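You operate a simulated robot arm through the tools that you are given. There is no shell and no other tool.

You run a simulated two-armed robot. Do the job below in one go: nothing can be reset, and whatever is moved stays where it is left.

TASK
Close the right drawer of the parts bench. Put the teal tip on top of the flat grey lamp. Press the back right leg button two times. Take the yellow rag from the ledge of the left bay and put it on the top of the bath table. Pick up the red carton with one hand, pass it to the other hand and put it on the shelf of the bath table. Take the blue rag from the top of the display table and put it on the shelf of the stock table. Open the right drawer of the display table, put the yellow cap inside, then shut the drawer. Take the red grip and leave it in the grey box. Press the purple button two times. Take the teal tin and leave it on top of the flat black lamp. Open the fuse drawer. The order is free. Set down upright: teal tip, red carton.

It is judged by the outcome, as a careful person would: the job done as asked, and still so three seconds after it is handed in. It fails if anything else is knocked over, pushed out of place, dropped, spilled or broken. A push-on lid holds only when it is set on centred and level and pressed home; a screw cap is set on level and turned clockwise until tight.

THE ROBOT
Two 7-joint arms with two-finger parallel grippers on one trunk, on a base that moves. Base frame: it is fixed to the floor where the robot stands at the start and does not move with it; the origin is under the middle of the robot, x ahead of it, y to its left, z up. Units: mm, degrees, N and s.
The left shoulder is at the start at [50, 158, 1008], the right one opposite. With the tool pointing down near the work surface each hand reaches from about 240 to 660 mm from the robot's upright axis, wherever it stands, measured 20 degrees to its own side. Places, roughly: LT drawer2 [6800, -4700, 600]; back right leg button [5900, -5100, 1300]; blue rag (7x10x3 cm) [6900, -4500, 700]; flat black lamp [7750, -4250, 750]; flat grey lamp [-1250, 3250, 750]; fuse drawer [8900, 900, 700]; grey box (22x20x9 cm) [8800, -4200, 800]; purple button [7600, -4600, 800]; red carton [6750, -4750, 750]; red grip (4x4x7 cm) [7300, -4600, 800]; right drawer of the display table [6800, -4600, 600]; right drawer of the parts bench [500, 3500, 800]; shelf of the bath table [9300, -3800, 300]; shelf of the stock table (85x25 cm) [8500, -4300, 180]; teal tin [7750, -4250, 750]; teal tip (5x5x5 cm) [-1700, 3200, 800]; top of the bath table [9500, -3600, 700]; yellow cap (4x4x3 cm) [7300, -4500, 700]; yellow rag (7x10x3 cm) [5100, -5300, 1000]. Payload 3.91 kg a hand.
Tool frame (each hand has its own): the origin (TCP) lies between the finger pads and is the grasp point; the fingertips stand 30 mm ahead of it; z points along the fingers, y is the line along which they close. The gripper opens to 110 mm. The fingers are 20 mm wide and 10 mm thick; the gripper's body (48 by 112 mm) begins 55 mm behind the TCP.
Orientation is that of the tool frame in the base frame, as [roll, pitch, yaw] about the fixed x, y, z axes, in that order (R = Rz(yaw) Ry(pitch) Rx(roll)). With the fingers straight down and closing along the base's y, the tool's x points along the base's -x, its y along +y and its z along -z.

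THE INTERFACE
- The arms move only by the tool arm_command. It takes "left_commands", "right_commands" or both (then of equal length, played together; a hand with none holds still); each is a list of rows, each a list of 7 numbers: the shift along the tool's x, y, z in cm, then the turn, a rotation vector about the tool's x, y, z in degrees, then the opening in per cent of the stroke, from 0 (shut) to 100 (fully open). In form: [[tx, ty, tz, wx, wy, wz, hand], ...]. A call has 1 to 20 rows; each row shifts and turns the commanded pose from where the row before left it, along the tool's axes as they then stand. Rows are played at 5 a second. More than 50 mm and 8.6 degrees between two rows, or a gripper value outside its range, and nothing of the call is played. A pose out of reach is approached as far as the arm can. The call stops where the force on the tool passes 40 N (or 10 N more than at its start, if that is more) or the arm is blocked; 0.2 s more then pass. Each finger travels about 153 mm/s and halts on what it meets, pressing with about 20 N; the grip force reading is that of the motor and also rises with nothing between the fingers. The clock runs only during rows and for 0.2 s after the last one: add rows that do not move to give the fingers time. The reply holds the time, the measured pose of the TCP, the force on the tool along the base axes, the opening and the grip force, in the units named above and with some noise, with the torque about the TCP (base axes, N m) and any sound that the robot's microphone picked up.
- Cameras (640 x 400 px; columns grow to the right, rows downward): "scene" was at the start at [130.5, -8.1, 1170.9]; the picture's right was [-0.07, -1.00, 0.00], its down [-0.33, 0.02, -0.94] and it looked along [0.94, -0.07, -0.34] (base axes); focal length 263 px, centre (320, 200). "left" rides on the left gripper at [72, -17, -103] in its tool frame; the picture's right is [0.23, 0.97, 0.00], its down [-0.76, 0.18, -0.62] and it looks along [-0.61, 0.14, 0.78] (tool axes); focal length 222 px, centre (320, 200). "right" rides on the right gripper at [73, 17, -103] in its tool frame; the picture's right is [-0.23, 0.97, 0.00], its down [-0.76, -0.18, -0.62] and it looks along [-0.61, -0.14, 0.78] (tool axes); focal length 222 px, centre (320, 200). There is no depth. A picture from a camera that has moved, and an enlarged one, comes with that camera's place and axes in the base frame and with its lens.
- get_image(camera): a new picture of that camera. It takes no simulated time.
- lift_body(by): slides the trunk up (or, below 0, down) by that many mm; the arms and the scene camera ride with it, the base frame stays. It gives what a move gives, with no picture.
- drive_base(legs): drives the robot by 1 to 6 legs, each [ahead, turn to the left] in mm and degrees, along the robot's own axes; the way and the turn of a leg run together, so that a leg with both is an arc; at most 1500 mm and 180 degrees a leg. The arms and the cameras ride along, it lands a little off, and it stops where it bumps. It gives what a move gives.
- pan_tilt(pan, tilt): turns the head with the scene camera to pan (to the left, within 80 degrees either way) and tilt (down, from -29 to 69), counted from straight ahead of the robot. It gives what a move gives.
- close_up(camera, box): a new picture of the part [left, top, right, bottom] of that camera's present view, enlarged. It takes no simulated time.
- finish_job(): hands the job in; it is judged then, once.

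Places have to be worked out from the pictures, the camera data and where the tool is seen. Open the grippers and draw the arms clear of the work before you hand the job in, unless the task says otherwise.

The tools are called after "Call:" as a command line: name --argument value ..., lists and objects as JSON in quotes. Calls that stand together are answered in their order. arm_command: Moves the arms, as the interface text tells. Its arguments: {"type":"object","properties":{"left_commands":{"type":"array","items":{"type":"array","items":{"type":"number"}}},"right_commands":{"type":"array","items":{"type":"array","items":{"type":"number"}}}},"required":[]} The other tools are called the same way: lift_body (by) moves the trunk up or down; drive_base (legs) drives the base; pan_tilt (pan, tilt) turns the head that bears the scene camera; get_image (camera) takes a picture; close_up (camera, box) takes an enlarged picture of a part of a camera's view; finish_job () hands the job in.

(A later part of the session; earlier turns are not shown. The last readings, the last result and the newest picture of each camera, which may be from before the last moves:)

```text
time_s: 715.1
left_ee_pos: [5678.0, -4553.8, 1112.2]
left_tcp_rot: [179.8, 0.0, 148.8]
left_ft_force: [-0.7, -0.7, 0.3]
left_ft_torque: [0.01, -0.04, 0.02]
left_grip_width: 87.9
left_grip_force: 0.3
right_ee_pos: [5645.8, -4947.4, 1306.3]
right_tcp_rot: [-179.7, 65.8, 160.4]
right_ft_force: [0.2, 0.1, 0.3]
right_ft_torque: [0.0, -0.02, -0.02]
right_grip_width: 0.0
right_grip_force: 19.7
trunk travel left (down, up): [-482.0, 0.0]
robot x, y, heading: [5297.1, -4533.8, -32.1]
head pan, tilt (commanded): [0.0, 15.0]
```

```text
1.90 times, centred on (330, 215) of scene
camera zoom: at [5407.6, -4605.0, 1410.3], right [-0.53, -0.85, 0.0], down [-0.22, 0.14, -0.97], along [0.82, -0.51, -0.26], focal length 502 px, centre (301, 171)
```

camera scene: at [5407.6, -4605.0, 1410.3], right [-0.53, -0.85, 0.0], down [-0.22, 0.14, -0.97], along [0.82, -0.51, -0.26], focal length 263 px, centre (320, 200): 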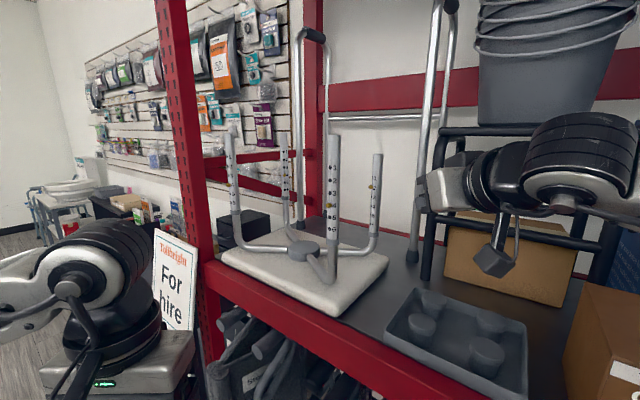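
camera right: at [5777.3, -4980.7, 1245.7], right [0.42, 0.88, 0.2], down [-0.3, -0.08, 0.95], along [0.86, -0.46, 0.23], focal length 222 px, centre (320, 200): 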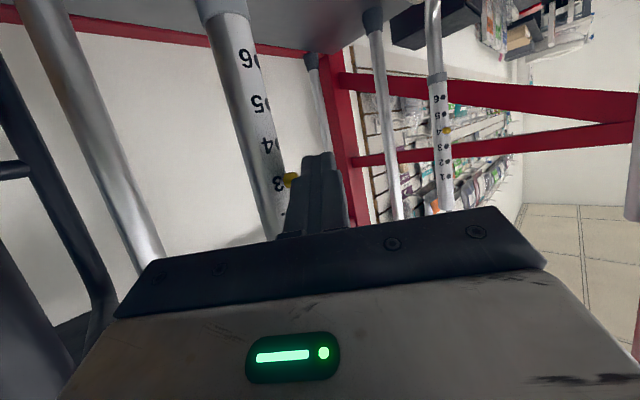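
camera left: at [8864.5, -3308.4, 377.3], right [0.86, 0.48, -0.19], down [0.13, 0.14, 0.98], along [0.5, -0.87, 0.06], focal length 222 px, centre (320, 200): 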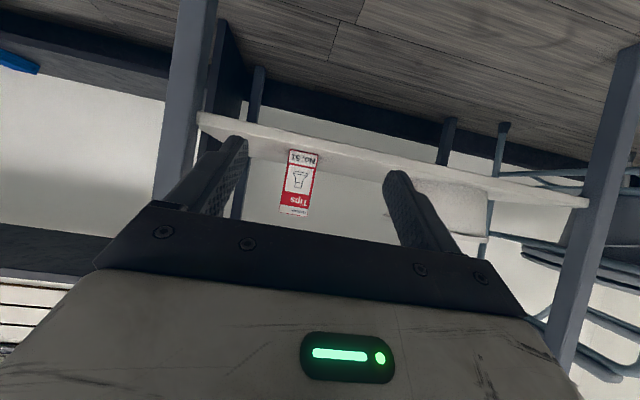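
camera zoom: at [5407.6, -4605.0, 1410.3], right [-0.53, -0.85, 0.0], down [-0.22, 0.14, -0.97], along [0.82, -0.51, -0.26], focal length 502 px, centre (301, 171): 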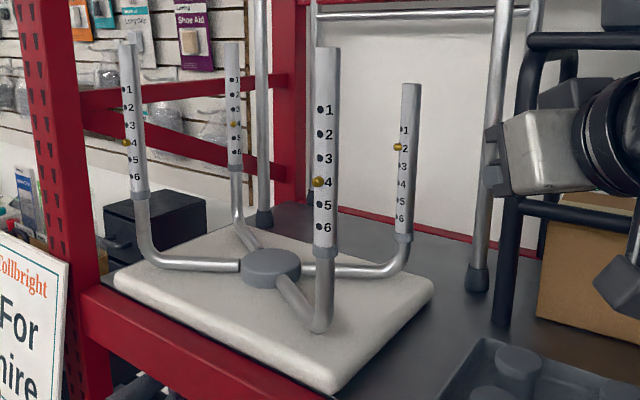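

The back-right leg went from 4 to 2: exactly two presses, and the stool didn't move. Now backing off and returning the right hand to neutral.

Call:
drive_base --legs '[[-250, 0]]'

Call:
arm_command --right_commands '[[1.06, -0.35, -1.0, 0, 6.58, 0, 0], [1.17, -0.35, -0.87, 0, 6.58, 0, 0], [1.26, -0.35, -0.73, 0, 6.58, 0, 0], [1.34, -0.35, -0.58, 0, 6.58, 0, 0], [1.4, -0.35, -0.43, 0, 6.58, 0, 0], [1.44, -0.35, -0.26, 0, 6.58, 0, 20], [1.46, -0.35, -0.1, 0, 6.58, 0, 40], [1.46, -0.35, 0.07, 0, 6.58, 0, 60], [1.44, -0.35, 0.24, 0, 6.58, 0, 85], [1.4, -0.35, 0.4, 0, 6.58, 0, 85], [0, 0, 0, 0, 0, 6.2, 85], [0, 0, 0, 0, 0, 6.2, 85], [0, 0, 0, 0, 0, 0, 85]]'

Call:
drive_base --legs '[[0, 36.6], [439, 0], [0, 26.4]]'

Call:
pan_tilt --pan -70 --tilt 25

Call:
get_image --camera "scene"

```text
time_s: 716.9
left_ee_pos: [5464.8, -4423.0, 1113.3]
left_tcp_rot: [-180.0, 0.0, 148.4]
left_ft_force: [-0.6, -0.5, 0.1]
left_ft_torque: [0.01, -0.02, -0.03]
left_grip_width: 87.9
left_grip_force: 0.0
right_ee_pos: [5430.9, -4815.8, 1305.9]
right_tcp_rot: [-179.7, 65.8, 160.2]
right_ft_force: [-0.4, 1.0, -0.6]
right_ft_torque: [0.03, 0.04, 0.01]
right_grip_width: 0.1
right_grip_force: 20.1
trunk travel left (down, up): [-482.0, 0.0]
robot x, y, heading: [5086.4, -4403.6, -32.1]
head pan, tilt (commanded): [0.0, 15.0]
```

```text
time_s: 719.7
left_ee_pos: [5464.7, -4423.4, 1112.6]
left_tcp_rot: [180.0, 0.1, 148.3]
left_ft_force: [-0.3, 0.4, 0.0]
left_ft_torque: [-0.02, -0.02, 0.0]
left_grip_width: 87.9
left_grip_force: 0.1
right_ee_pos: [5292.9, -4803.0, 1251.8]
right_tcp_rot: [-179.9, -0.1, 147.4]
right_ft_force: [0.1, 0.7, -0.6]
right_ft_torque: [0.03, -0.01, 0.05]
right_grip_width: 93.6
right_grip_force: 0.2
trunk travel left (down, up): [-482.0, 0.0]
robot x, y, heading: [5081.4, -4404.0, -32.6]
head pan, tilt (commanded): [0.0, 15.0]
```

```text
time_s: 725.4
left_ee_pos: [5720.2, -4041.5, 1112.1]
left_tcp_rot: [-179.9, 0.1, -148.7]
left_ft_force: [-0.6, -0.2, 0.6]
left_ft_torque: [0.05, -0.01, 0.03]
left_grip_width: 88.2
left_grip_force: 0.0
right_ee_pos: [5979.1, -4365.3, 1250.0]
right_tcp_rot: [-179.9, 0.1, -149.6]
right_ft_force: [0.5, 0.3, 0.5]
right_ft_torque: [0.0, -0.01, 0.0]
right_grip_width: 93.4
right_grip_force: 0.1
trunk travel left (down, up): [-482.0, 0.0]
robot x, y, heading: [5523.8, -4368.9, 30.7]
head pan, tilt (commanded): [0.0, 15.0]
```

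```text
time_s: 726.9
left_ee_pos: [5719.3, -4041.0, 1111.5]
left_tcp_rot: [-179.9, 0.0, -148.6]
left_ft_force: [-0.8, 0.4, -0.6]
left_ft_torque: [0.01, 0.02, -0.02]
left_grip_width: 88.1
left_grip_force: 0.1
right_ee_pos: [5979.2, -4366.1, 1250.5]
right_tcp_rot: [-179.8, 0.1, -149.6]
right_ft_force: [-0.5, -0.5, -0.6]
right_ft_torque: [0.0, -0.01, 0.03]
right_grip_width: 93.6
right_grip_force: 0.0
trunk travel left (down, up): [-482.0, 0.0]
robot x, y, heading: [5528.4, -4366.0, 30.9]
head pan, tilt (commanded): [-70.0, 25.0]
```

```text
taken
camera scene: at [5630.1, -4407.7, 1394.1], right [-0.63, -0.77, 0.0], down [-0.33, 0.27, -0.91], along [0.7, -0.57, -0.42], focal length 263 px, centre (320, 200)
```

scene: 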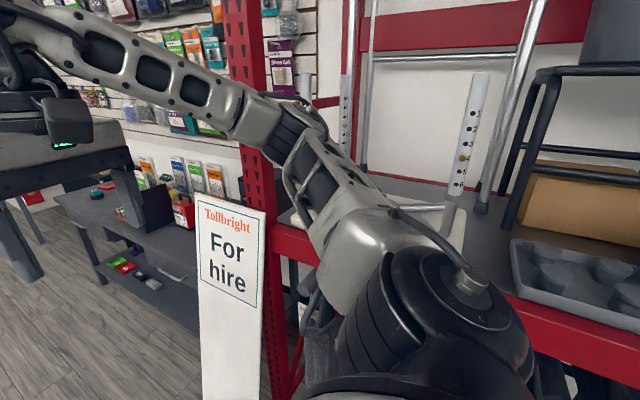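

I'm at the planned spot, nearly parallel to the rack. Backing along it in two steps.

Call:
drive_base --legs '[[-500, 0]]'

Call:
get_image --camera "scene"

Call:
get_image --camera "right"

```text
time_s: 729.8
left_ee_pos: [5297.6, -4292.0, 1112.1]
left_tcp_rot: [-179.9, 0.0, -148.9]
left_ft_force: [0.5, -0.5, -0.3]
left_ft_torque: [-0.02, -0.01, 0.07]
left_grip_width: 87.8
left_grip_force: 0.1
right_ee_pos: [5555.4, -4618.3, 1250.8]
right_tcp_rot: [-179.9, 0.1, -149.7]
right_ft_force: [-0.2, -0.4, 0.1]
right_ft_torque: [-0.01, -0.03, 0.0]
right_grip_width: 93.5
right_grip_force: 0.1
trunk travel left (down, up): [-482.0, 0.0]
robot x, y, heading: [5103.6, -4622.1, 30.4]
head pan, tilt (commanded): [-70.0, 25.0]
```

```text
taken
camera scene: at [5207.0, -4658.3, 1394.2], right [-0.64, -0.77, 0.0], down [-0.33, 0.27, -0.91], along [0.7, -0.58, -0.42], focal length 263 px, centre (320, 200)
```

scene: 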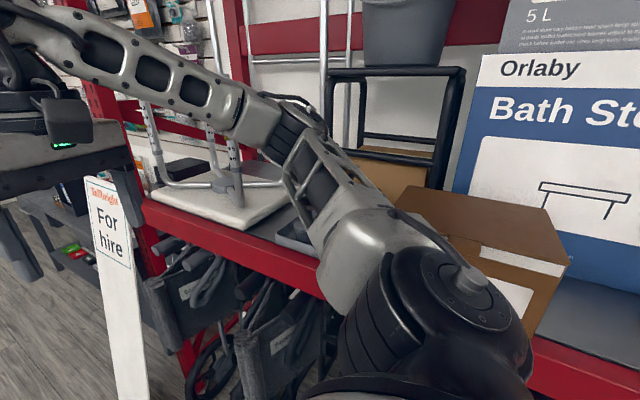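

```text
taken
camera right: at [5485.1, -4639.5, 1353.2], right [-0.29, 0.96, 0.0], down [0.75, 0.23, 0.62], along [0.6, 0.18, -0.78], focal length 222 px, centre (320, 200)
```

right: 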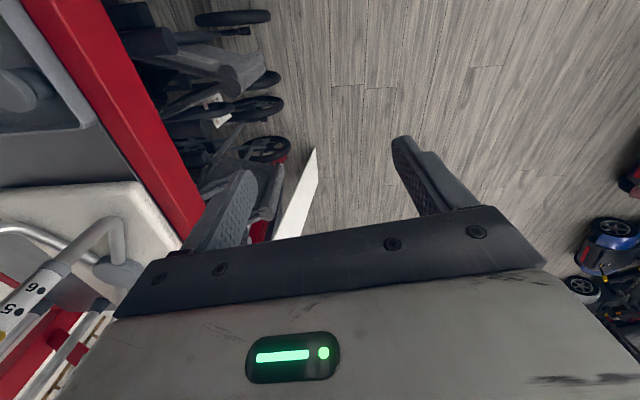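

Clearances look fine. Continuing back 500 mm, then turning parallel to the rack.

Call:
drive_base --legs '[[-500, 0], [0, -9.5]]'

Call:
pan_tilt --pan -60 --tilt 30

Call:
get_image --camera "scene"

Call:
get_image --camera "right"

```text
time_s: 732.9
left_ee_pos: [4871.7, -4544.2, 1112.3]
left_tcp_rot: [179.8, -0.1, -149.2]
left_ft_force: [1.0, 0.0, -0.3]
left_ft_torque: [-0.01, 0.04, -0.01]
left_grip_width: 88.0
left_grip_force: 0.1
right_ee_pos: [5129.4, -4870.8, 1250.4]
right_tcp_rot: [179.9, 0.2, -149.8]
right_ft_force: [0.3, -0.7, -1.0]
right_ft_torque: [-0.04, 0.03, 0.0]
right_grip_width: 93.5
right_grip_force: 0.1
trunk travel left (down, up): [-482.0, 0.0]
robot x, y, heading: [4660.5, -4849.5, 30.4]
head pan, tilt (commanded): [-70.0, 25.0]
stopped in leg 1: the robot was blocked; the commanded pose is now the measured one
```

```text
time_s: 733.6
left_ee_pos: [4871.4, -4543.1, 1111.3]
left_tcp_rot: [-180.0, 0.1, -149.2]
left_ft_force: [-0.7, 1.3, -0.6]
left_ft_torque: [-0.03, 0.01, -0.02]
left_grip_width: 87.9
left_grip_force: 0.1
right_ee_pos: [5128.5, -4869.4, 1251.0]
right_tcp_rot: [-179.9, 0.0, -149.8]
right_ft_force: [0.0, 1.1, 0.5]
right_ft_torque: [-0.01, -0.01, 0.0]
right_grip_width: 93.5
right_grip_force: 0.1
trunk travel left (down, up): [-482.0, 0.0]
robot x, y, heading: [4661.6, -4850.0, 30.4]
head pan, tilt (commanded): [-60.0, 30.0]
```

```text
taken
camera scene: at [4775.2, -4874.6, 1386.2], right [-0.49, -0.87, 0.0], down [-0.43, 0.25, -0.87], along [0.75, -0.43, -0.5], focal length 263 px, centre (320, 200)
```

scene: 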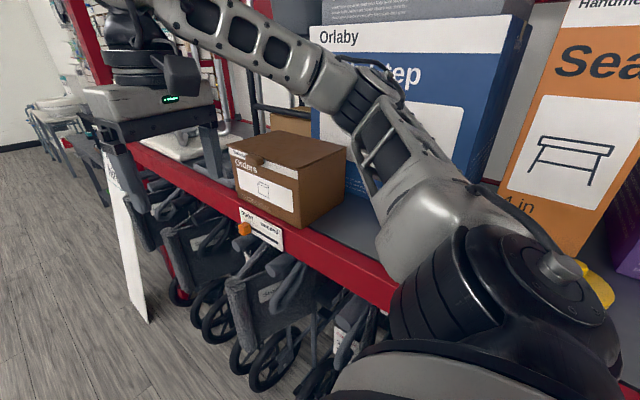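

```text
taken
camera right: at [5056.9, -4890.9, 1353.3], right [-0.29, 0.96, 0.0], down [0.75, 0.23, 0.62], along [0.6, 0.18, -0.78], focal length 222 px, centre (320, 200)
```

right: 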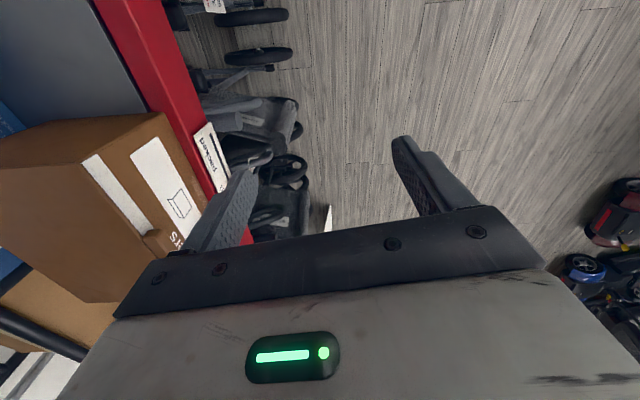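

Bumped lightly at the very end of the leg (probably a rollator wheel behind), so I move forward 60 mm, then turn parallel to the rack.

Call:
drive_base --legs '[[60, 0], [0, -9.5]]'

Call:
pan_tilt --pan -80 --tilt 30

Call:
get_image --camera "scene"

Call:
get_image --camera "right"

```text
time_s: 735.2
left_ee_pos: [4969.2, -4551.3, 1112.5]
left_tcp_rot: [-180.0, 0.0, -158.7]
left_ft_force: [-0.2, 0.0, 1.2]
left_ft_torque: [-0.03, 0.01, 0.0]
left_grip_width: 87.9
left_grip_force: 0.0
right_ee_pos: [5169.5, -4913.7, 1250.6]
right_tcp_rot: [180.0, 0.0, -159.3]
right_ft_force: [0.4, -0.3, 0.0]
right_ft_torque: [0.0, 0.01, 0.04]
right_grip_width: 93.4
right_grip_force: 0.1
trunk travel left (down, up): [-482.0, 0.0]
robot x, y, heading: [4716.2, -4816.1, 21.0]
head pan, tilt (commanded): [-60.0, 30.0]
```

```text
time_s: 736.0
left_ee_pos: [4970.8, -4549.9, 1111.8]
left_tcp_rot: [-180.0, -0.1, -158.6]
left_ft_force: [-0.8, -0.2, 0.1]
left_ft_torque: [-0.02, -0.02, -0.05]
left_grip_width: 88.1
left_grip_force: 0.1
right_ee_pos: [5171.9, -4914.5, 1251.3]
right_tcp_rot: [-180.0, 0.1, -159.3]
right_ft_force: [0.7, 0.7, -0.1]
right_ft_torque: [-0.01, 0.02, -0.02]
right_grip_width: 93.6
right_grip_force: 0.1
trunk travel left (down, up): [-482.0, 0.0]
robot x, y, heading: [4715.7, -4819.9, 21.1]
head pan, tilt (commanded): [-80.0, 30.0]
```

```text
taken
camera scene: at [4797.9, -4883.0, 1386.1], right [-0.86, -0.52, 0.0], down [-0.26, 0.43, -0.87], along [0.45, -0.74, -0.5], focal length 263 px, centre (320, 200)
```

scene: 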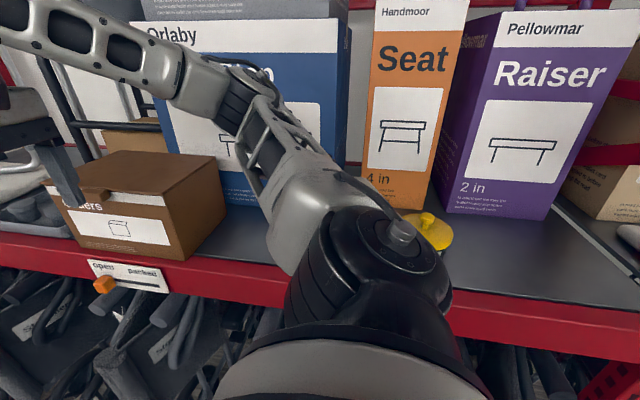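

```text
taken
camera right: at [5096.6, -4924.3, 1353.4], right [-0.13, 0.99, 0.0], down [0.77, 0.1, 0.62], along [0.62, 0.08, -0.78], focal length 222 px, centre (320, 200)
```

right: 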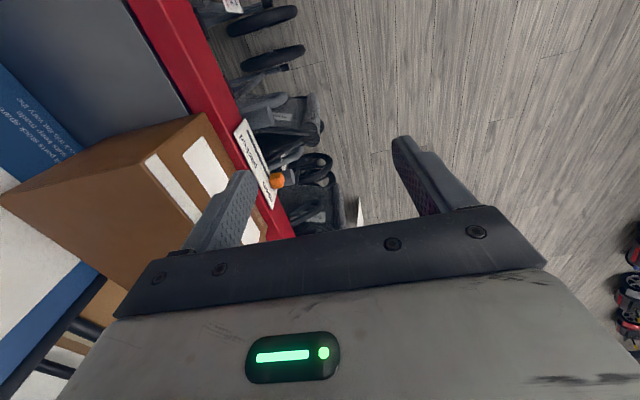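

Parallel to the rack at u≈−6184. The rag is hidden behind my arm from the head, so I'll move the right hand back and then out over the ledge, and use the wrist camera.

Call:
arm_command --right_commands '[[4.3, 0, 0, 0, 0, 0, 85], [4.3, 0, 0, 0, 0, 0, 85], [4.3, 0, 0, 0, 0, 0, 85], [4.3, 0, 0, 0, 0, 0, 85], [4.3, 0, 0, 0, 0, 0, 85], [0, -4.3, 0, 0, 0, 0, 85], [0, -4.3, 0, 0, 0, 0, 85], [0, -4.3, 0, 0, 0, 0, 85], [0, -4.3, 0, 0, 0, 0, 85], [0, 0, 0, 0, 0, 0, 85]]'

Call:
get_image --camera "right"

Call:
get_image --camera "scene"

```text
time_s: 738.2
left_ee_pos: [4969.5, -4550.0, 1111.7]
left_tcp_rot: [-180.0, 0.0, -158.6]
left_ft_force: [0.5, -1.0, 0.2]
left_ft_torque: [-0.04, 0.01, 0.03]
left_grip_width: 87.9
left_grip_force: 0.0
right_ee_pos: [5040.8, -5031.6, 1225.1]
right_tcp_rot: [180.0, 0.1, -159.3]
right_ft_force: [-0.1, -0.1, 0.3]
right_ft_torque: [0.01, 0.01, 0.0]
right_grip_width: 93.2
right_grip_force: 0.1
right hand out of reach, approached as far as the arm can: row 6, 7, 8, 9
trunk travel left (down, up): [-482.0, 0.0]
robot x, y, heading: [4716.4, -4819.2, 21.1]
head pan, tilt (commanded): [-80.0, 30.0]
```

```text
taken
camera right: at [4966.5, -5040.7, 1327.8], right [-0.13, 0.99, 0.0], down [0.77, 0.1, 0.62], along [0.62, 0.08, -0.78], focal length 222 px, centre (320, 200)
```

right: 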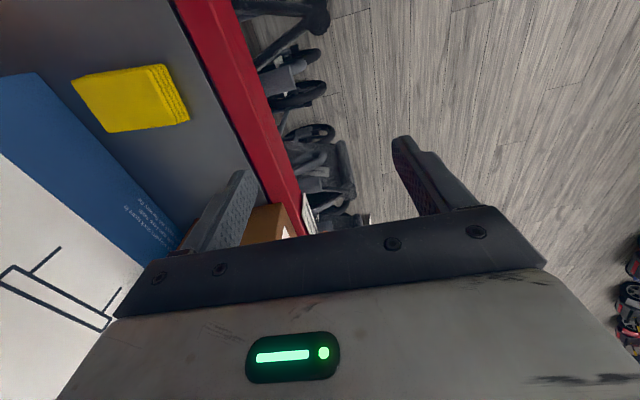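

```text
taken
camera scene: at [4797.7, -4882.9, 1386.2], right [-0.86, -0.52, 0.0], down [-0.26, 0.43, -0.87], along [0.45, -0.74, -0.5], focal length 263 px, centre (320, 200)
```

scene: 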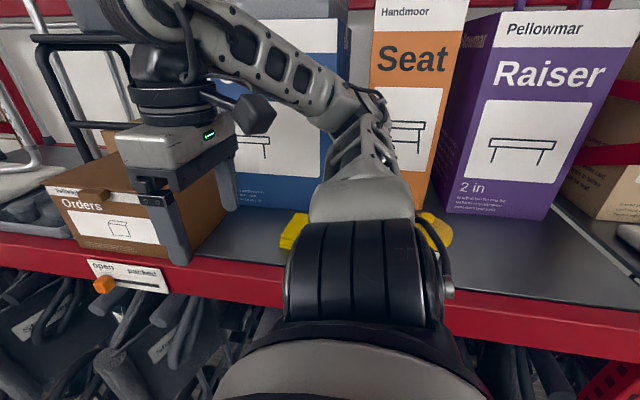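

The wrist camera shows the rag at about (5071, −5266): nearer the front edge than I thought (u≈−6730), so it can be reached facing the rack with the hand turned +90°. Bringing the arm back in and repositioning.

Call:
arm_command --right_commands '[[-2.5, 2, -0.5, 0, 0, 0, 85], [-2.5, 2, -0.5, 0, 0, 0, 85], [-2.5, 2, -0.5, 0, 0, 0, 85], [-2.5, 2, -0.5, 0, 0, 0, 85], [-2.5, 2, -0.5, 0, 0, 0, 85], [-2.5, 1.5, -0.5, 0, 0, 0, 85], [0, 0, 0, 0, 0, 0, 85]]'

Call:
drive_base --legs '[[0, 22], [370, 0], [0, -112]]'

Call:
pan_tilt --pan -10 --tilt 35

Call:
get_image --camera "scene"

Call:
get_image --camera "right"

```text
time_s: 739.9
left_ee_pos: [4969.3, -4551.3, 1112.4]
left_tcp_rot: [179.9, 0.0, -158.5]
left_ft_force: [0.5, 0.4, 0.2]
left_ft_torque: [-0.04, 0.01, 0.0]
left_grip_width: 88.3
left_grip_force: 0.1
right_ee_pos: [5145.4, -4870.0, 1253.6]
right_tcp_rot: [180.0, 0.1, -159.4]
right_ft_force: [0.1, 0.3, 0.4]
right_ft_torque: [0.01, -0.02, -0.03]
right_grip_width: 93.8
right_grip_force: 0.2
trunk travel left (down, up): [-482.0, 0.0]
robot x, y, heading: [4717.7, -4818.6, 21.1]
head pan, tilt (commanded): [-80.0, 30.0]
```

```text
time_s: 748.1
left_ee_pos: [5247.9, -4824.7, 1112.7]
left_tcp_rot: [-180.0, -0.1, 109.9]
left_ft_force: [0.2, 0.8, 0.2]
left_ft_torque: [-0.03, 0.02, 0.0]
left_grip_width: 88.2
left_grip_force: 0.1
right_ee_pos: [4925.5, -4992.4, 1253.8]
right_tcp_rot: [179.9, 0.1, 109.2]
right_ft_force: [0.1, 0.2, 0.0]
right_ft_torque: [0.02, 0.01, 0.01]
right_grip_width: 93.4
right_grip_force: 0.1
trunk travel left (down, up): [-482.0, 0.0]
robot x, y, heading: [4985.2, -4564.0, -70.5]
head pan, tilt (commanded): [-80.0, 30.0]
```

```text
time_s: 749.5
left_ee_pos: [5249.4, -4825.6, 1112.3]
left_tcp_rot: [180.0, -0.2, 109.9]
left_ft_force: [-0.6, -0.4, -0.4]
left_ft_torque: [-0.03, 0.03, 0.04]
left_grip_width: 87.9
left_grip_force: 0.0
right_ee_pos: [4924.7, -4991.8, 1253.9]
right_tcp_rot: [-180.0, 0.0, 109.2]
right_ft_force: [-0.1, -0.2, 0.4]
right_ft_torque: [-0.02, -0.01, 0.0]
right_grip_width: 93.7
right_grip_force: 0.1
trunk travel left (down, up): [-482.0, 0.0]
robot x, y, heading: [4985.9, -4570.4, -70.1]
head pan, tilt (commanded): [-10.0, 35.0]
```

```text
taken
camera scene: at [5012.9, -4690.5, 1378.4], right [-0.99, -0.17, 0.0], down [-0.09, 0.57, -0.82], along [0.14, -0.81, -0.57], focal length 263 px, centre (320, 200)
```

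scene: 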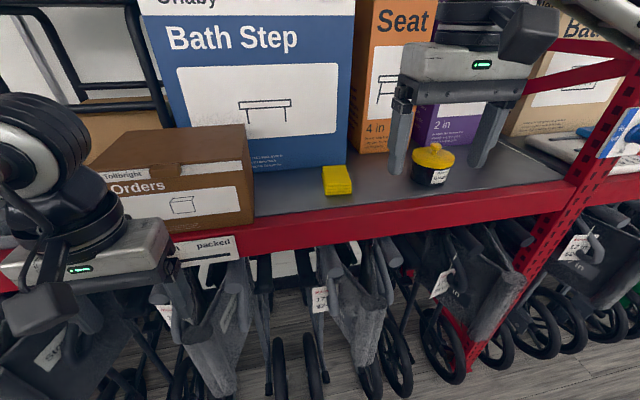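

```text
taken
camera right: at [4917.1, -4917.8, 1356.0], right [0.99, 0.11, 0.0], down [0.08, -0.78, 0.62], along [0.07, -0.62, -0.78], focal length 222 px, centre (320, 200)
```

right: 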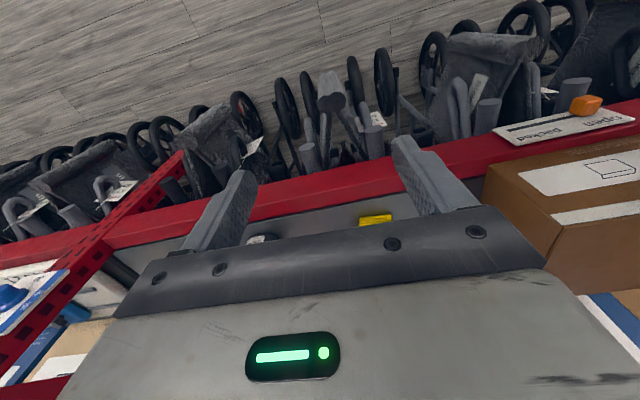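

Zooming in on the rag for its exact outline.

Call:
close_up --camera "scene" --box '[290, 140, 390, 215]'

```text
5.33 times, centred on (340, 178) of scene
camera zoom: at [5012.9, -4690.5, 1378.4], right [-0.99, -0.17, 0.0], down [-0.09, 0.57, -0.82], along [0.14, -0.81, -0.57], focal length 1405 px, centre (213, 320)
```

zoom: 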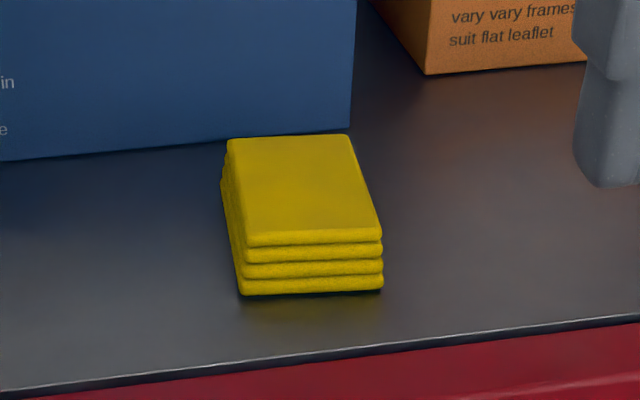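

The rag's 7 cm side is lateral and its 10 cm side fore-aft (heading about −77°), centre (5074, −5310), close to the blue box behind it. I'll drive 130 mm closer, turn the hand slightly and tilt it 25° forward, staying high.

Call:
drive_base --legs '[[130, 0]]'

Call:
arm_command --right_commands '[[0, 0, 0, 0, 0, 6.7, 85], [0, 0, 0, 0, -8.3, 0, 85], [0, 0, 0, 0, -8.3, 0, 85], [0, 0, 0, 0, -8.4, 0, 85], [0, 0, 0, 0, 0, 0, 85]]'

Call:
get_image --camera "scene"

```text
time_s: 750.8
left_ee_pos: [5293.6, -4948.9, 1112.2]
left_tcp_rot: [-179.9, -0.1, 109.9]
left_ft_force: [0.1, 0.0, -0.2]
left_ft_torque: [0.02, 0.0, 0.0]
left_grip_width: 88.1
left_grip_force: 0.1
right_ee_pos: [4968.2, -5115.4, 1252.6]
right_tcp_rot: [-180.0, 0.1, 109.3]
right_ft_force: [-0.2, -0.4, 0.2]
right_ft_torque: [0.0, 0.02, 0.0]
right_grip_width: 93.5
right_grip_force: 0.1
trunk travel left (down, up): [-482.0, 0.0]
robot x, y, heading: [5030.6, -4687.7, -70.9]
head pan, tilt (commanded): [-10.0, 35.0]
```

```text
time_s: 752.0
left_ee_pos: [5291.7, -4947.6, 1112.4]
left_tcp_rot: [179.9, -0.1, 109.9]
left_ft_force: [-0.7, -0.2, 0.4]
left_ft_torque: [0.0, 0.01, 0.0]
left_grip_width: 88.1
left_grip_force: 0.1
right_ee_pos: [4968.2, -5113.3, 1252.2]
right_tcp_rot: [-180.0, 25.2, 102.4]
right_ft_force: [0.7, 0.6, 0.1]
right_ft_torque: [0.0, 0.01, 0.0]
right_grip_width: 93.5
right_grip_force: 0.1
trunk travel left (down, up): [-482.0, 0.0]
robot x, y, heading: [5029.3, -4683.9, -70.4]
head pan, tilt (commanded): [-10.0, 35.0]
```

```text
taken
camera scene: at [5056.2, -4812.0, 1378.3], right [-0.99, -0.17, 0.0], down [-0.1, 0.57, -0.82], along [0.14, -0.81, -0.57], focal length 263 px, centre (320, 200)
```

scene: 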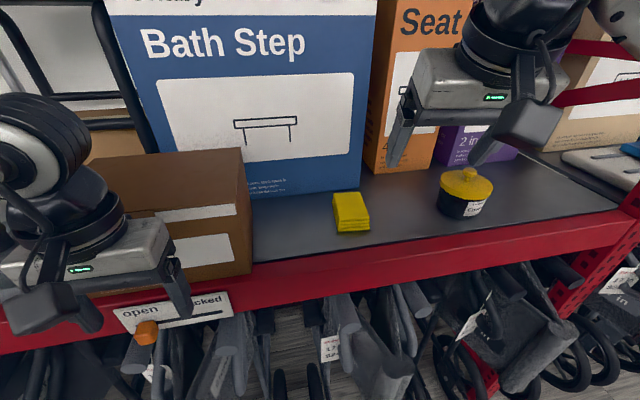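

Refining the rag's location from here.

Call:
close_up --camera "scene" --box '[300, 170, 400, 245]'

Call:
get_image --camera "right"

```text
5.33 times, centred on (350, 208) of scene
camera zoom: at [5056.2, -4812.0, 1378.3], right [-0.99, -0.17, 0.0], down [-0.1, 0.57, -0.82], along [0.14, -0.81, -0.57], focal length 1405 px, centre (160, 160)
```

zoom: 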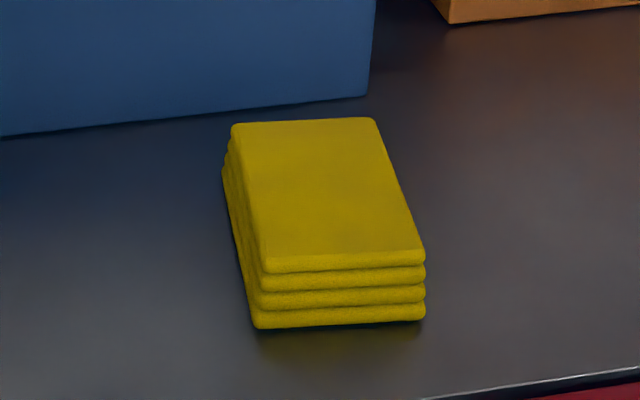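

```text
taken
camera right: at [4960.5, -5003.1, 1315.0], right [1.0, 0.01, 0.1], down [-0.08, -0.45, 0.89], along [0.05, -0.89, -0.45], focal length 222 px, centre (320, 200)
```

right: 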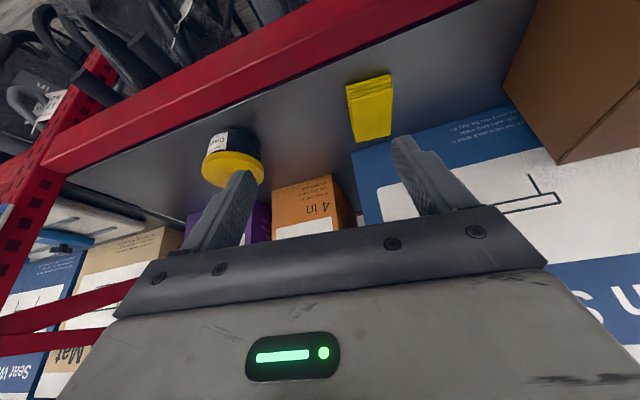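

Rag centre (5070, −5297). Moving the tilted right hand above it.

Call:
arm_command --right_commands '[[-3.17, 1.48, 1.49, 0, 0, 0, 85], [-3.17, 1.48, 1.49, 0, 0, 0, 85], [-3.17, 1.48, 1.49, 0, 0, 0, 85], [-3.17, 1.48, 1.49, 0, 0, 0, 85], [1.3, 0, 3.6, 0, 0, 0, 85], [1.3, 0, 3.6, 0, 0, 0, 85], [1.3, 0, 3.6, 0, 0, 0, 85], [0, 0, 0, 0, 0, 0, 85]]'

Call:
get_image --camera "right"

Call:
get_image --camera "scene"

```text
time_s: 753.8
left_ee_pos: [5291.5, -4947.3, 1112.5]
left_tcp_rot: [180.0, 0.0, 109.9]
left_ft_force: [0.1, -0.1, -0.1]
left_ft_torque: [-0.04, 0.0, -0.02]
left_grip_width: 88.3
left_grip_force: 0.0
right_ee_pos: [5060.2, -5248.1, 1138.1]
right_tcp_rot: [-179.9, 25.2, 102.5]
right_ft_force: [0.2, -0.4, -0.1]
right_ft_torque: [-0.02, -0.03, 0.01]
right_grip_width: 93.6
right_grip_force: 0.0
trunk travel left (down, up): [-482.0, 0.0]
robot x, y, heading: [5031.3, -4686.7, -70.5]
head pan, tilt (commanded): [-10.0, 35.0]
```

```text
taken
camera right: at [5052.0, -5137.9, 1200.5], right [1.0, 0.01, 0.1], down [-0.08, -0.45, 0.89], along [0.05, -0.89, -0.45], focal length 222 px, centre (320, 200)
```

right: 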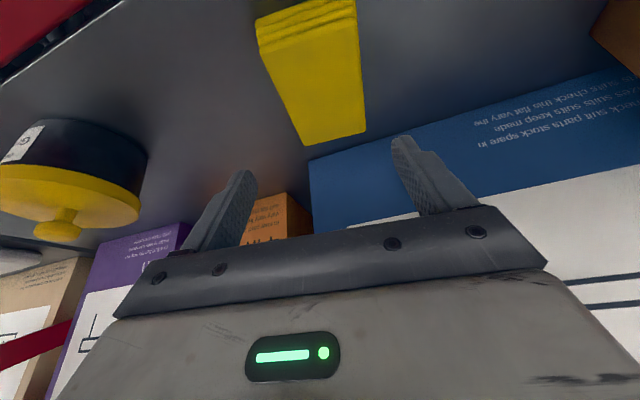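

```text
taken
camera scene: at [5056.1, -4811.7, 1378.4], right [-0.99, -0.17, 0.0], down [-0.1, 0.57, -0.82], along [0.14, -0.81, -0.57], focal length 263 px, centre (320, 200)
```

scene: 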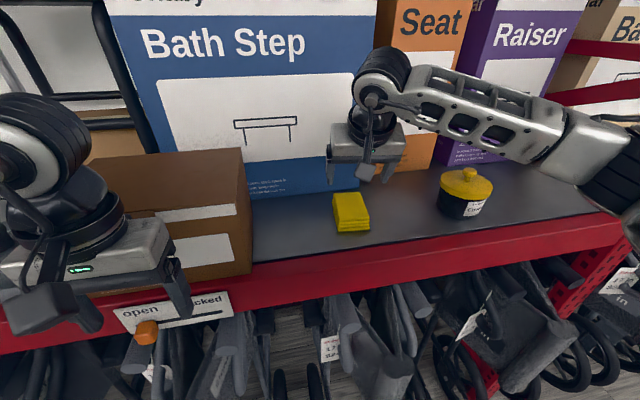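

Comparing both cameras the ledge is at z≈1030 and the rag's centre at about (5069, −5255), top ≈1060. Adjusting and coming down halfway.

Call:
arm_command --right_commands '[[1.4, 0.35, 1.2, 0, 0, 0, 85], [1.4, 0.35, 1.5, 0, 0, 0, 85], [0, 0, 0, 0, 0, 0, 85]]'

Call:
get_image --camera "right"

Call:
close_up --camera "scene" --box '[290, 130, 430, 245]'

```text
time_s: 754.6
left_ee_pos: [5291.5, -4948.2, 1111.5]
left_tcp_rot: [179.9, 0.1, 109.9]
left_ft_force: [0.3, 0.4, 0.2]
left_ft_torque: [0.04, -0.02, 0.03]
left_grip_width: 87.8
left_grip_force: 0.0
right_ee_pos: [5063.3, -5236.0, 1103.0]
right_tcp_rot: [180.0, 25.2, 102.5]
right_ft_force: [0.3, -0.8, 0.9]
right_ft_torque: [-0.02, 0.0, -0.03]
right_grip_width: 93.3
right_grip_force: 0.0
trunk travel left (down, up): [-482.0, 0.0]
robot x, y, heading: [5032.9, -4687.3, -70.6]
head pan, tilt (commanded): [-10.0, 35.0]
```

```text
taken
camera right: at [5057.0, -5125.0, 1166.1], right [1.0, 0.01, 0.1], down [-0.08, -0.45, 0.89], along [0.05, -0.89, -0.45], focal length 222 px, centre (320, 200)
```

right: 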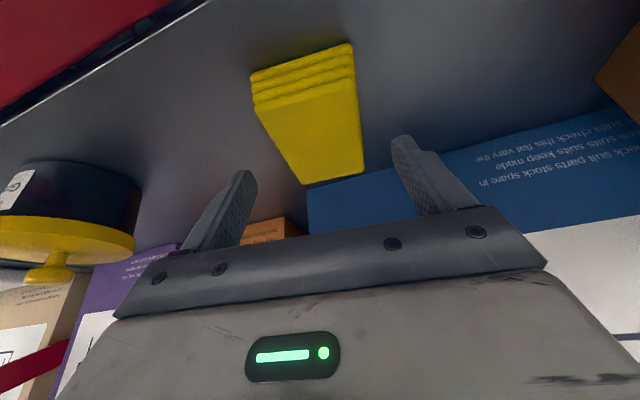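

```text
3.48 times, centred on (360, 188) of scene
camera zoom: at [5056.0, -4811.9, 1378.4], right [-0.99, -0.17, 0.0], down [-0.1, 0.57, -0.82], along [0.14, -0.81, -0.57], focal length 916 px, centre (181, 244)
```

zoom: 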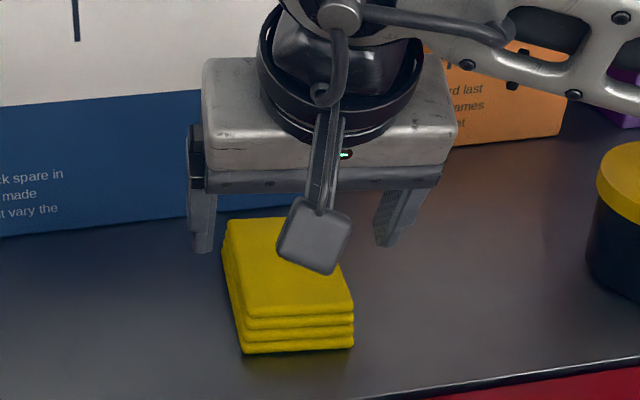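

Rag is between the fingers. Coming down the remaining 35 mm.

Call:
arm_command --right_commands '[[0.75, 0.15, 1.58, 0, 0, 0, 80], [0.75, 0.15, 1.58, 0, 0, 0, 80], [0, 0, 0, 0, 0, 0, 80]]'

Call:
get_image --camera "right"

Call:
close_up --camera "scene" --box '[290, 130, 430, 245]'

```text
time_s: 755.4
left_ee_pos: [5291.9, -4945.6, 1112.1]
left_tcp_rot: [-179.9, 0.0, 109.8]
left_ft_force: [-0.2, -0.2, 0.6]
left_ft_torque: [-0.02, 0.01, 0.01]
left_grip_width: 87.9
left_grip_force: 0.1
right_ee_pos: [5065.3, -5231.2, 1068.8]
right_tcp_rot: [180.0, 25.2, 102.6]
right_ft_force: [-1.3, -0.3, -0.9]
right_ft_torque: [-0.04, 0.01, -0.04]
right_grip_width: 87.9
right_grip_force: 0.1
trunk travel left (down, up): [-482.0, 0.0]
robot x, y, heading: [5029.7, -4686.8, -70.5]
head pan, tilt (commanded): [-10.0, 35.0]
```

```text
taken
camera right: at [5059.0, -5121.9, 1130.7], right [1.0, 0.01, 0.1], down [-0.08, -0.45, 0.89], along [0.05, -0.89, -0.45], focal length 222 px, centre (320, 200)
```

right: 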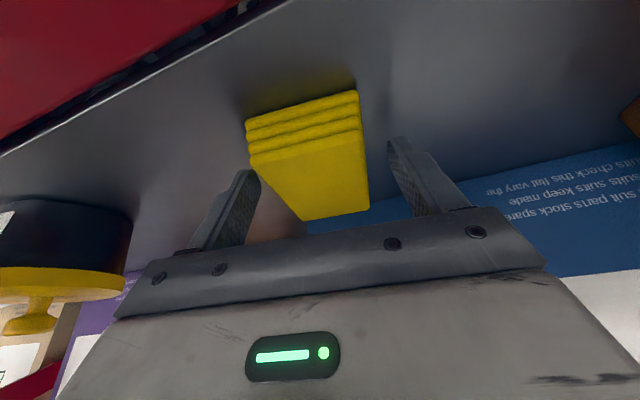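

```text
3.48 times, centred on (360, 188) of scene
camera zoom: at [5056.1, -4811.9, 1378.4], right [-0.99, -0.17, 0.0], down [-0.1, 0.57, -0.82], along [0.14, -0.81, -0.57], focal length 916 px, centre (181, 244)
```

zoom: 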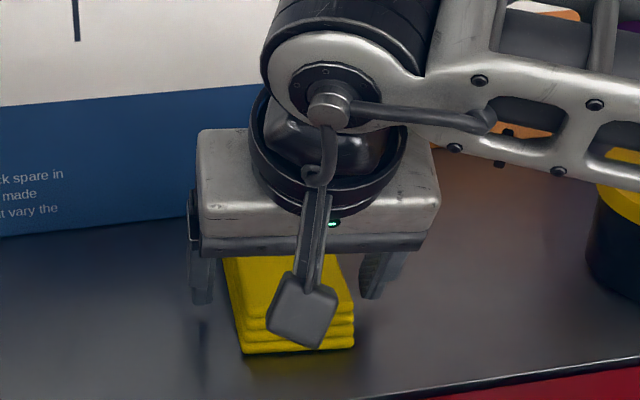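

Fingertips are ~12 mm above the ledge on both sides of the rag. Lowering 6 mm more and closing.

Call:
arm_command --right_commands '[[0.26, 0, 0.54, 0, 0, 0, 80], [0, 0, 0, 0, 0, 0, 60], [0, 0, 0, 0, 0, 0, 30], [0, 0, 0, 0, 0, 0, 0], [0, 0, 0, 0, 0, 0, 0], [-0.2, 0, -0.45, 0, 0, 0, 0], [-0.2, 0, -0.45, 0, 0, 0, 0], [-0.4, 0, -0.9, 0, 0, 0, 0], [-0.6, 0, -1.4, 0, 0, 0, 0], [0, 0, 0, 0, 0, 0, 0]]'

Call:
get_image --camera "right"

Call:
close_up --camera "scene" --box '[290, 130, 430, 245]'

```text
time_s: 757.6
left_ee_pos: [5290.3, -4946.5, 1111.5]
left_tcp_rot: [180.0, -0.2, 110.0]
left_ft_force: [-0.2, 0.5, 0.1]
left_ft_torque: [0.0, 0.01, 0.04]
left_grip_width: 88.1
left_grip_force: 0.0
right_ee_pos: [5066.3, -5230.8, 1098.3]
right_tcp_rot: [179.9, 25.0, 102.6]
right_ft_force: [-0.7, -0.5, -0.5]
right_ft_torque: [-0.03, 0.04, -0.03]
right_grip_width: 64.4
right_grip_force: 20.3
trunk travel left (down, up): [-482.0, 0.0]
robot x, y, heading: [5027.6, -4683.4, -70.4]
head pan, tilt (commanded): [-10.0, 35.0]
```

```text
taken
camera right: at [5059.2, -5120.8, 1160.7], right [1.0, 0.01, 0.1], down [-0.08, -0.45, 0.89], along [0.05, -0.89, -0.45], focal length 222 px, centre (320, 200)
```

right: 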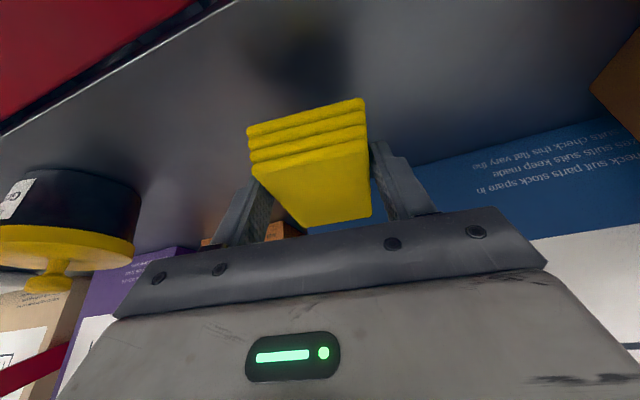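

```text
3.48 times, centred on (360, 188) of scene
camera zoom: at [5056.0, -4812.1, 1378.3], right [-0.99, -0.17, 0.0], down [-0.1, 0.57, -0.82], along [0.14, -0.81, -0.57], focal length 916 px, centre (181, 244)
```

zoom: 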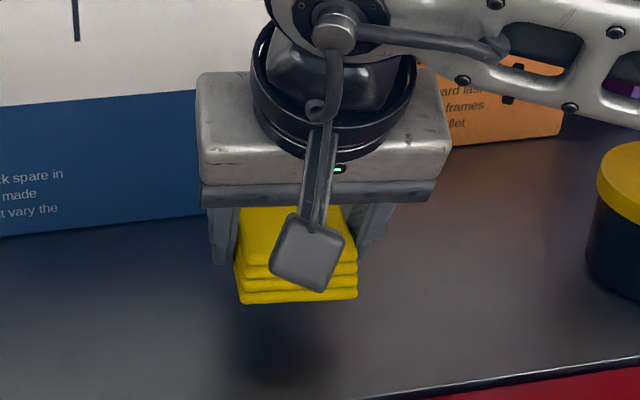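

The yellow rag is held level. Raising it and drawing back from the rack.

Call:
arm_command --right_commands '[[-0.8, 0, -1.7, 0, 0, 0, 0], [-0.8, 0, -1.7, 0, 0, 0, 0], [-0.8, 0, -1.7, 0, 0, 0, 0], [-0.8, 0, -1.7, 0, 0, 0, 0], [-0.8, 0, -1.7, 0, 0, 0, 0], [-0.8, 0, -1.7, 0, 0, 0, 0], [-0.8, 0, -1.7, 0, 0, 0, 0], [-0.8, 0, -1.7, 0, 0, 0, 0], [2.0, 0, -0.96, 0, 0, 0, 0], [2.0, 0, -0.96, 0, 0, 0, 0], [2.0, 0, -0.96, 0, 0, 0, 0], [2.0, 0, -0.96, 0, 0, 0, 0], [2.0, 0, -0.96, 0, 0, 0, 0], [2.0, 0, -0.96, 0, 0, 0, 0]]'

Call:
drive_base --legs '[[-380, 0]]'

Call:
get_image --camera "scene"

Call:
get_image --camera "right"

```text
time_s: 760.6
left_ee_pos: [5292.1, -4946.8, 1112.9]
left_tcp_rot: [180.0, 0.0, 109.9]
left_ft_force: [0.0, 0.1, -0.3]
left_ft_torque: [0.0, 0.0, 0.01]
left_grip_width: 88.0
left_grip_force: 0.0
right_ee_pos: [5035.1, -5101.7, 1247.9]
right_tcp_rot: [180.0, 25.1, 102.5]
right_ft_force: [0.0, 0.7, -0.1]
right_ft_torque: [-0.02, 0.02, -0.03]
right_grip_width: 64.6
right_grip_force: 19.9
trunk travel left (down, up): [-482.0, 0.0]
robot x, y, heading: [5028.2, -4685.6, -70.6]
head pan, tilt (commanded): [-10.0, 35.0]
```

```text
time_s: 763.1
left_ee_pos: [5161.6, -4577.3, 1113.2]
left_tcp_rot: [180.0, 0.1, 110.2]
left_ft_force: [0.7, -0.2, -0.9]
left_ft_torque: [0.0, 0.0, 0.02]
left_grip_width: 88.0
left_grip_force: 0.1
right_ee_pos: [4905.5, -4734.4, 1247.2]
right_tcp_rot: [180.0, 25.1, 102.9]
right_ft_force: [-0.4, -0.5, -0.8]
right_ft_torque: [-0.03, 0.02, 0.02]
right_grip_width: 64.1
right_grip_force: 20.1
trunk travel left (down, up): [-482.0, 0.0]
robot x, y, heading: [4895.6, -4318.0, -70.2]
head pan, tilt (commanded): [-10.0, 35.0]
```

```text
taken
camera scene: at [4925.0, -4444.0, 1378.4], right [-0.98, -0.17, 0.0], down [-0.1, 0.56, -0.82], along [0.14, -0.81, -0.57], focal length 263 px, centre (320, 200)
```

scene: 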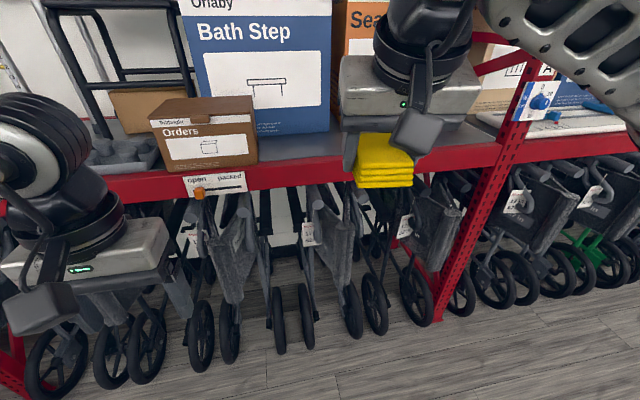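

```text
taken
camera right: at [4897.0, -4624.1, 1310.0], right [1.0, 0.02, 0.1], down [-0.08, -0.45, 0.89], along [0.06, -0.89, -0.45], focal length 222 px, centre (320, 200)
```

right: 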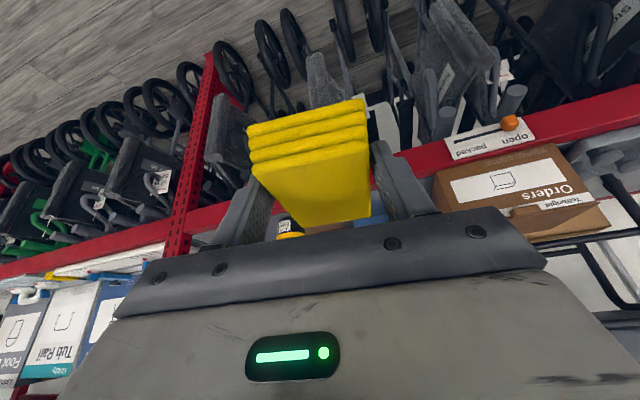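

The rag is secure. Driving along the aisle to the bath table's left part.

Call:
drive_base --legs '[[0, 91.1], [1500, 0], [1500, 0], [1500, 0], [114, 0], [0, -90]]'

Call:
lift_body --by -100

Call:
pan_tilt --pan -5 --tilt 35

Call:
get_image --camera "scene"

```text
time_s: 793.3
left_ee_pos: [9575.6, -3148.4, 1112.1]
left_tcp_rot: [179.9, -0.1, 106.9]
left_ft_force: [0.0, -0.1, 0.3]
left_ft_torque: [-0.01, 0.01, 0.01]
left_grip_width: 88.0
left_grip_force: 0.0
right_ee_pos: [9307.8, -3288.8, 1247.2]
right_tcp_rot: [179.9, 25.2, 99.5]
right_ft_force: [-1.1, -0.5, -0.6]
right_ft_torque: [0.05, -0.05, 0.01]
right_grip_width: 64.1
right_grip_force: 20.5
trunk travel left (down, up): [-482.0, 0.0]
robot x, y, heading: [9333.2, -2875.6, -73.6]
head pan, tilt (commanded): [-10.0, 35.0]
```

```text
time_s: 794.6
left_ee_pos: [9575.4, -3148.9, 1012.1]
left_tcp_rot: [-180.0, 0.0, 106.9]
left_ft_force: [1.0, -0.6, 0.3]
left_ft_torque: [0.03, 0.02, -0.01]
left_grip_width: 88.2
left_grip_force: 0.2
right_ee_pos: [9309.8, -3288.5, 1148.3]
right_tcp_rot: [-180.0, 25.1, 99.5]
right_ft_force: [-0.9, -0.6, -0.5]
right_ft_torque: [0.03, 0.05, 0.0]
right_grip_width: 64.3
right_grip_force: 19.5
trunk travel left (down, up): [-382.0, 100.0]
robot x, y, heading: [9325.7, -2874.0, -73.9]
head pan, tilt (commanded): [-10.0, 35.0]
```

```text
time_s: 795.2
left_ee_pos: [9575.6, -3147.9, 1011.7]
left_tcp_rot: [-180.0, -0.1, 106.9]
left_ft_force: [-0.5, 0.4, -0.3]
left_ft_torque: [0.0, -0.02, 0.0]
left_grip_width: 88.1
left_grip_force: 0.0
right_ee_pos: [9308.2, -3289.6, 1148.6]
right_tcp_rot: [-179.9, 25.0, 99.5]
right_ft_force: [0.6, 0.5, -0.2]
right_ft_torque: [-0.02, -0.02, -0.04]
right_grip_width: 64.2
right_grip_force: 19.8
trunk travel left (down, up): [-382.0, 100.0]
robot x, y, heading: [9328.5, -2873.4, -73.8]
head pan, tilt (commanded): [-5.0, 35.0]
```

```text
taken
camera scene: at [9354.7, -2999.5, 1278.4], right [-0.98, -0.2, 0.0], down [-0.11, 0.56, -0.82], along [0.16, -0.8, -0.57], focal length 263 px, centre (320, 200)
```

scene: 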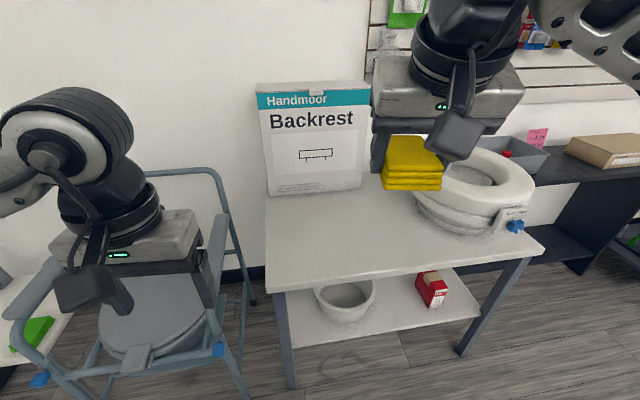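

The table's left-front area is free (top z≈700). I'll drive 90 mm closer, bring the rag over a spot about 85 mm inside the front edge and start lowering.

Call:
drive_base --legs '[[90, 0]]'

Call:
arm_command --right_commands '[[-1.83, 0.79, 0.85, 0, 0, 0, 0], [-1.83, 0.79, 0.85, 0, 0, 0, 0], [-1.83, 0.79, 0.85, 0, 0, 0, 0], [-1.83, 0.79, 0.85, 0, 0, 0, 0], [-1.83, 0.79, 0.85, 0, 0, 0, 0], [-1.83, 0.79, 0.85, 0, 0, 0, 0], [-1.83, 0.79, 0.85, 0, 0, 0, 0], [0.91, 0, 1.95, 0, 0, 0, 0], [0.91, 0, 1.95, 0, 0, 0, 0], [0.91, 0, 1.95, 0, 0, 0, 0], [0.91, 0, 1.95, 0, 0, 0, 0], [0.91, 0, 1.95, 0, 0, 0, 0], [0.91, 0, 1.95, 0, 0, 0, 0], [0.91, 0, 1.95, 0, 0, 0, 0], [0.91, 0, 1.95, 0, 0, 0, 0], [0.91, 0, 1.95, 0, 0, 0, 0], [0, 0, 0, 0, 0, 0, 0]]'

Call:
get_image --camera "scene"

Call:
get_image --camera "right"

```text
time_s: 796.4
left_ee_pos: [9602.8, -3238.8, 1012.0]
left_tcp_rot: [180.0, -0.2, 106.8]
left_ft_force: [1.0, -0.4, -0.4]
left_ft_torque: [0.01, -0.02, 0.0]
left_grip_width: 88.0
left_grip_force: 0.1
right_ee_pos: [9335.0, -3378.2, 1147.9]
right_tcp_rot: [180.0, 25.1, 99.5]
right_ft_force: [-0.1, -1.5, 0.4]
right_ft_torque: [0.02, 0.02, -0.02]
right_grip_width: 64.4
right_grip_force: 19.7
trunk travel left (down, up): [-382.0, 100.0]
robot x, y, heading: [9354.0, -2964.2, -73.4]
head pan, tilt (commanded): [-5.0, 35.0]
```

```text
time_s: 800.0
left_ee_pos: [9602.1, -3236.5, 1012.0]
left_tcp_rot: [180.0, -0.1, 106.8]
left_ft_force: [0.1, 0.4, 0.1]
left_ft_torque: [-0.01, -0.01, -0.02]
left_grip_width: 87.9
left_grip_force: 0.1
right_ee_pos: [9413.9, -3507.9, 953.8]
right_tcp_rot: [180.0, 25.0, 99.3]
right_ft_force: [-0.5, -0.9, 0.0]
right_ft_torque: [0.03, -0.01, -0.01]
right_grip_width: 64.1
right_grip_force: 20.2
trunk travel left (down, up): [-382.0, 100.0]
robot x, y, heading: [9356.2, -2963.3, -73.5]
head pan, tilt (commanded): [-5.0, 35.0]
```

```text
taken
camera scene: at [9381.0, -3088.4, 1278.4], right [-0.98, -0.2, 0.0], down [-0.11, 0.56, -0.82], along [0.16, -0.8, -0.57], focal length 263 px, centre (320, 200)
```

scene: 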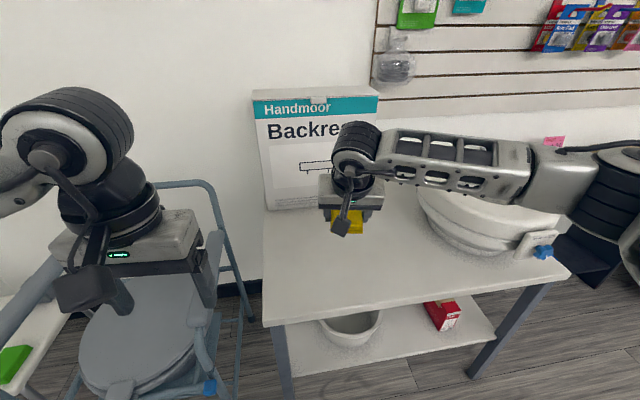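

```text
taken
camera right: at [9412.4, -3396.8, 1015.5], right [0.99, -0.04, 0.1], down [-0.11, -0.45, 0.89], along [0.0, -0.89, -0.45], focal length 222 px, centre (320, 200)
```

right: 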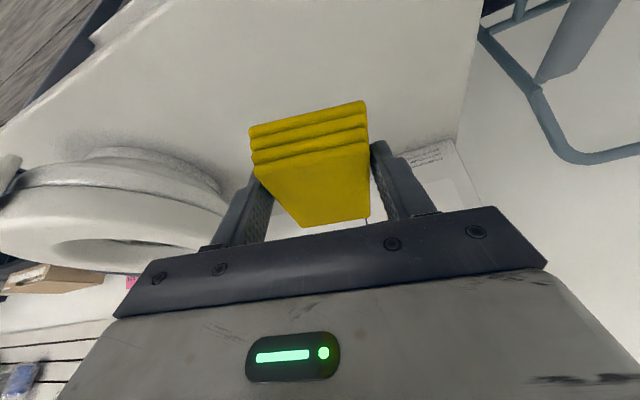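

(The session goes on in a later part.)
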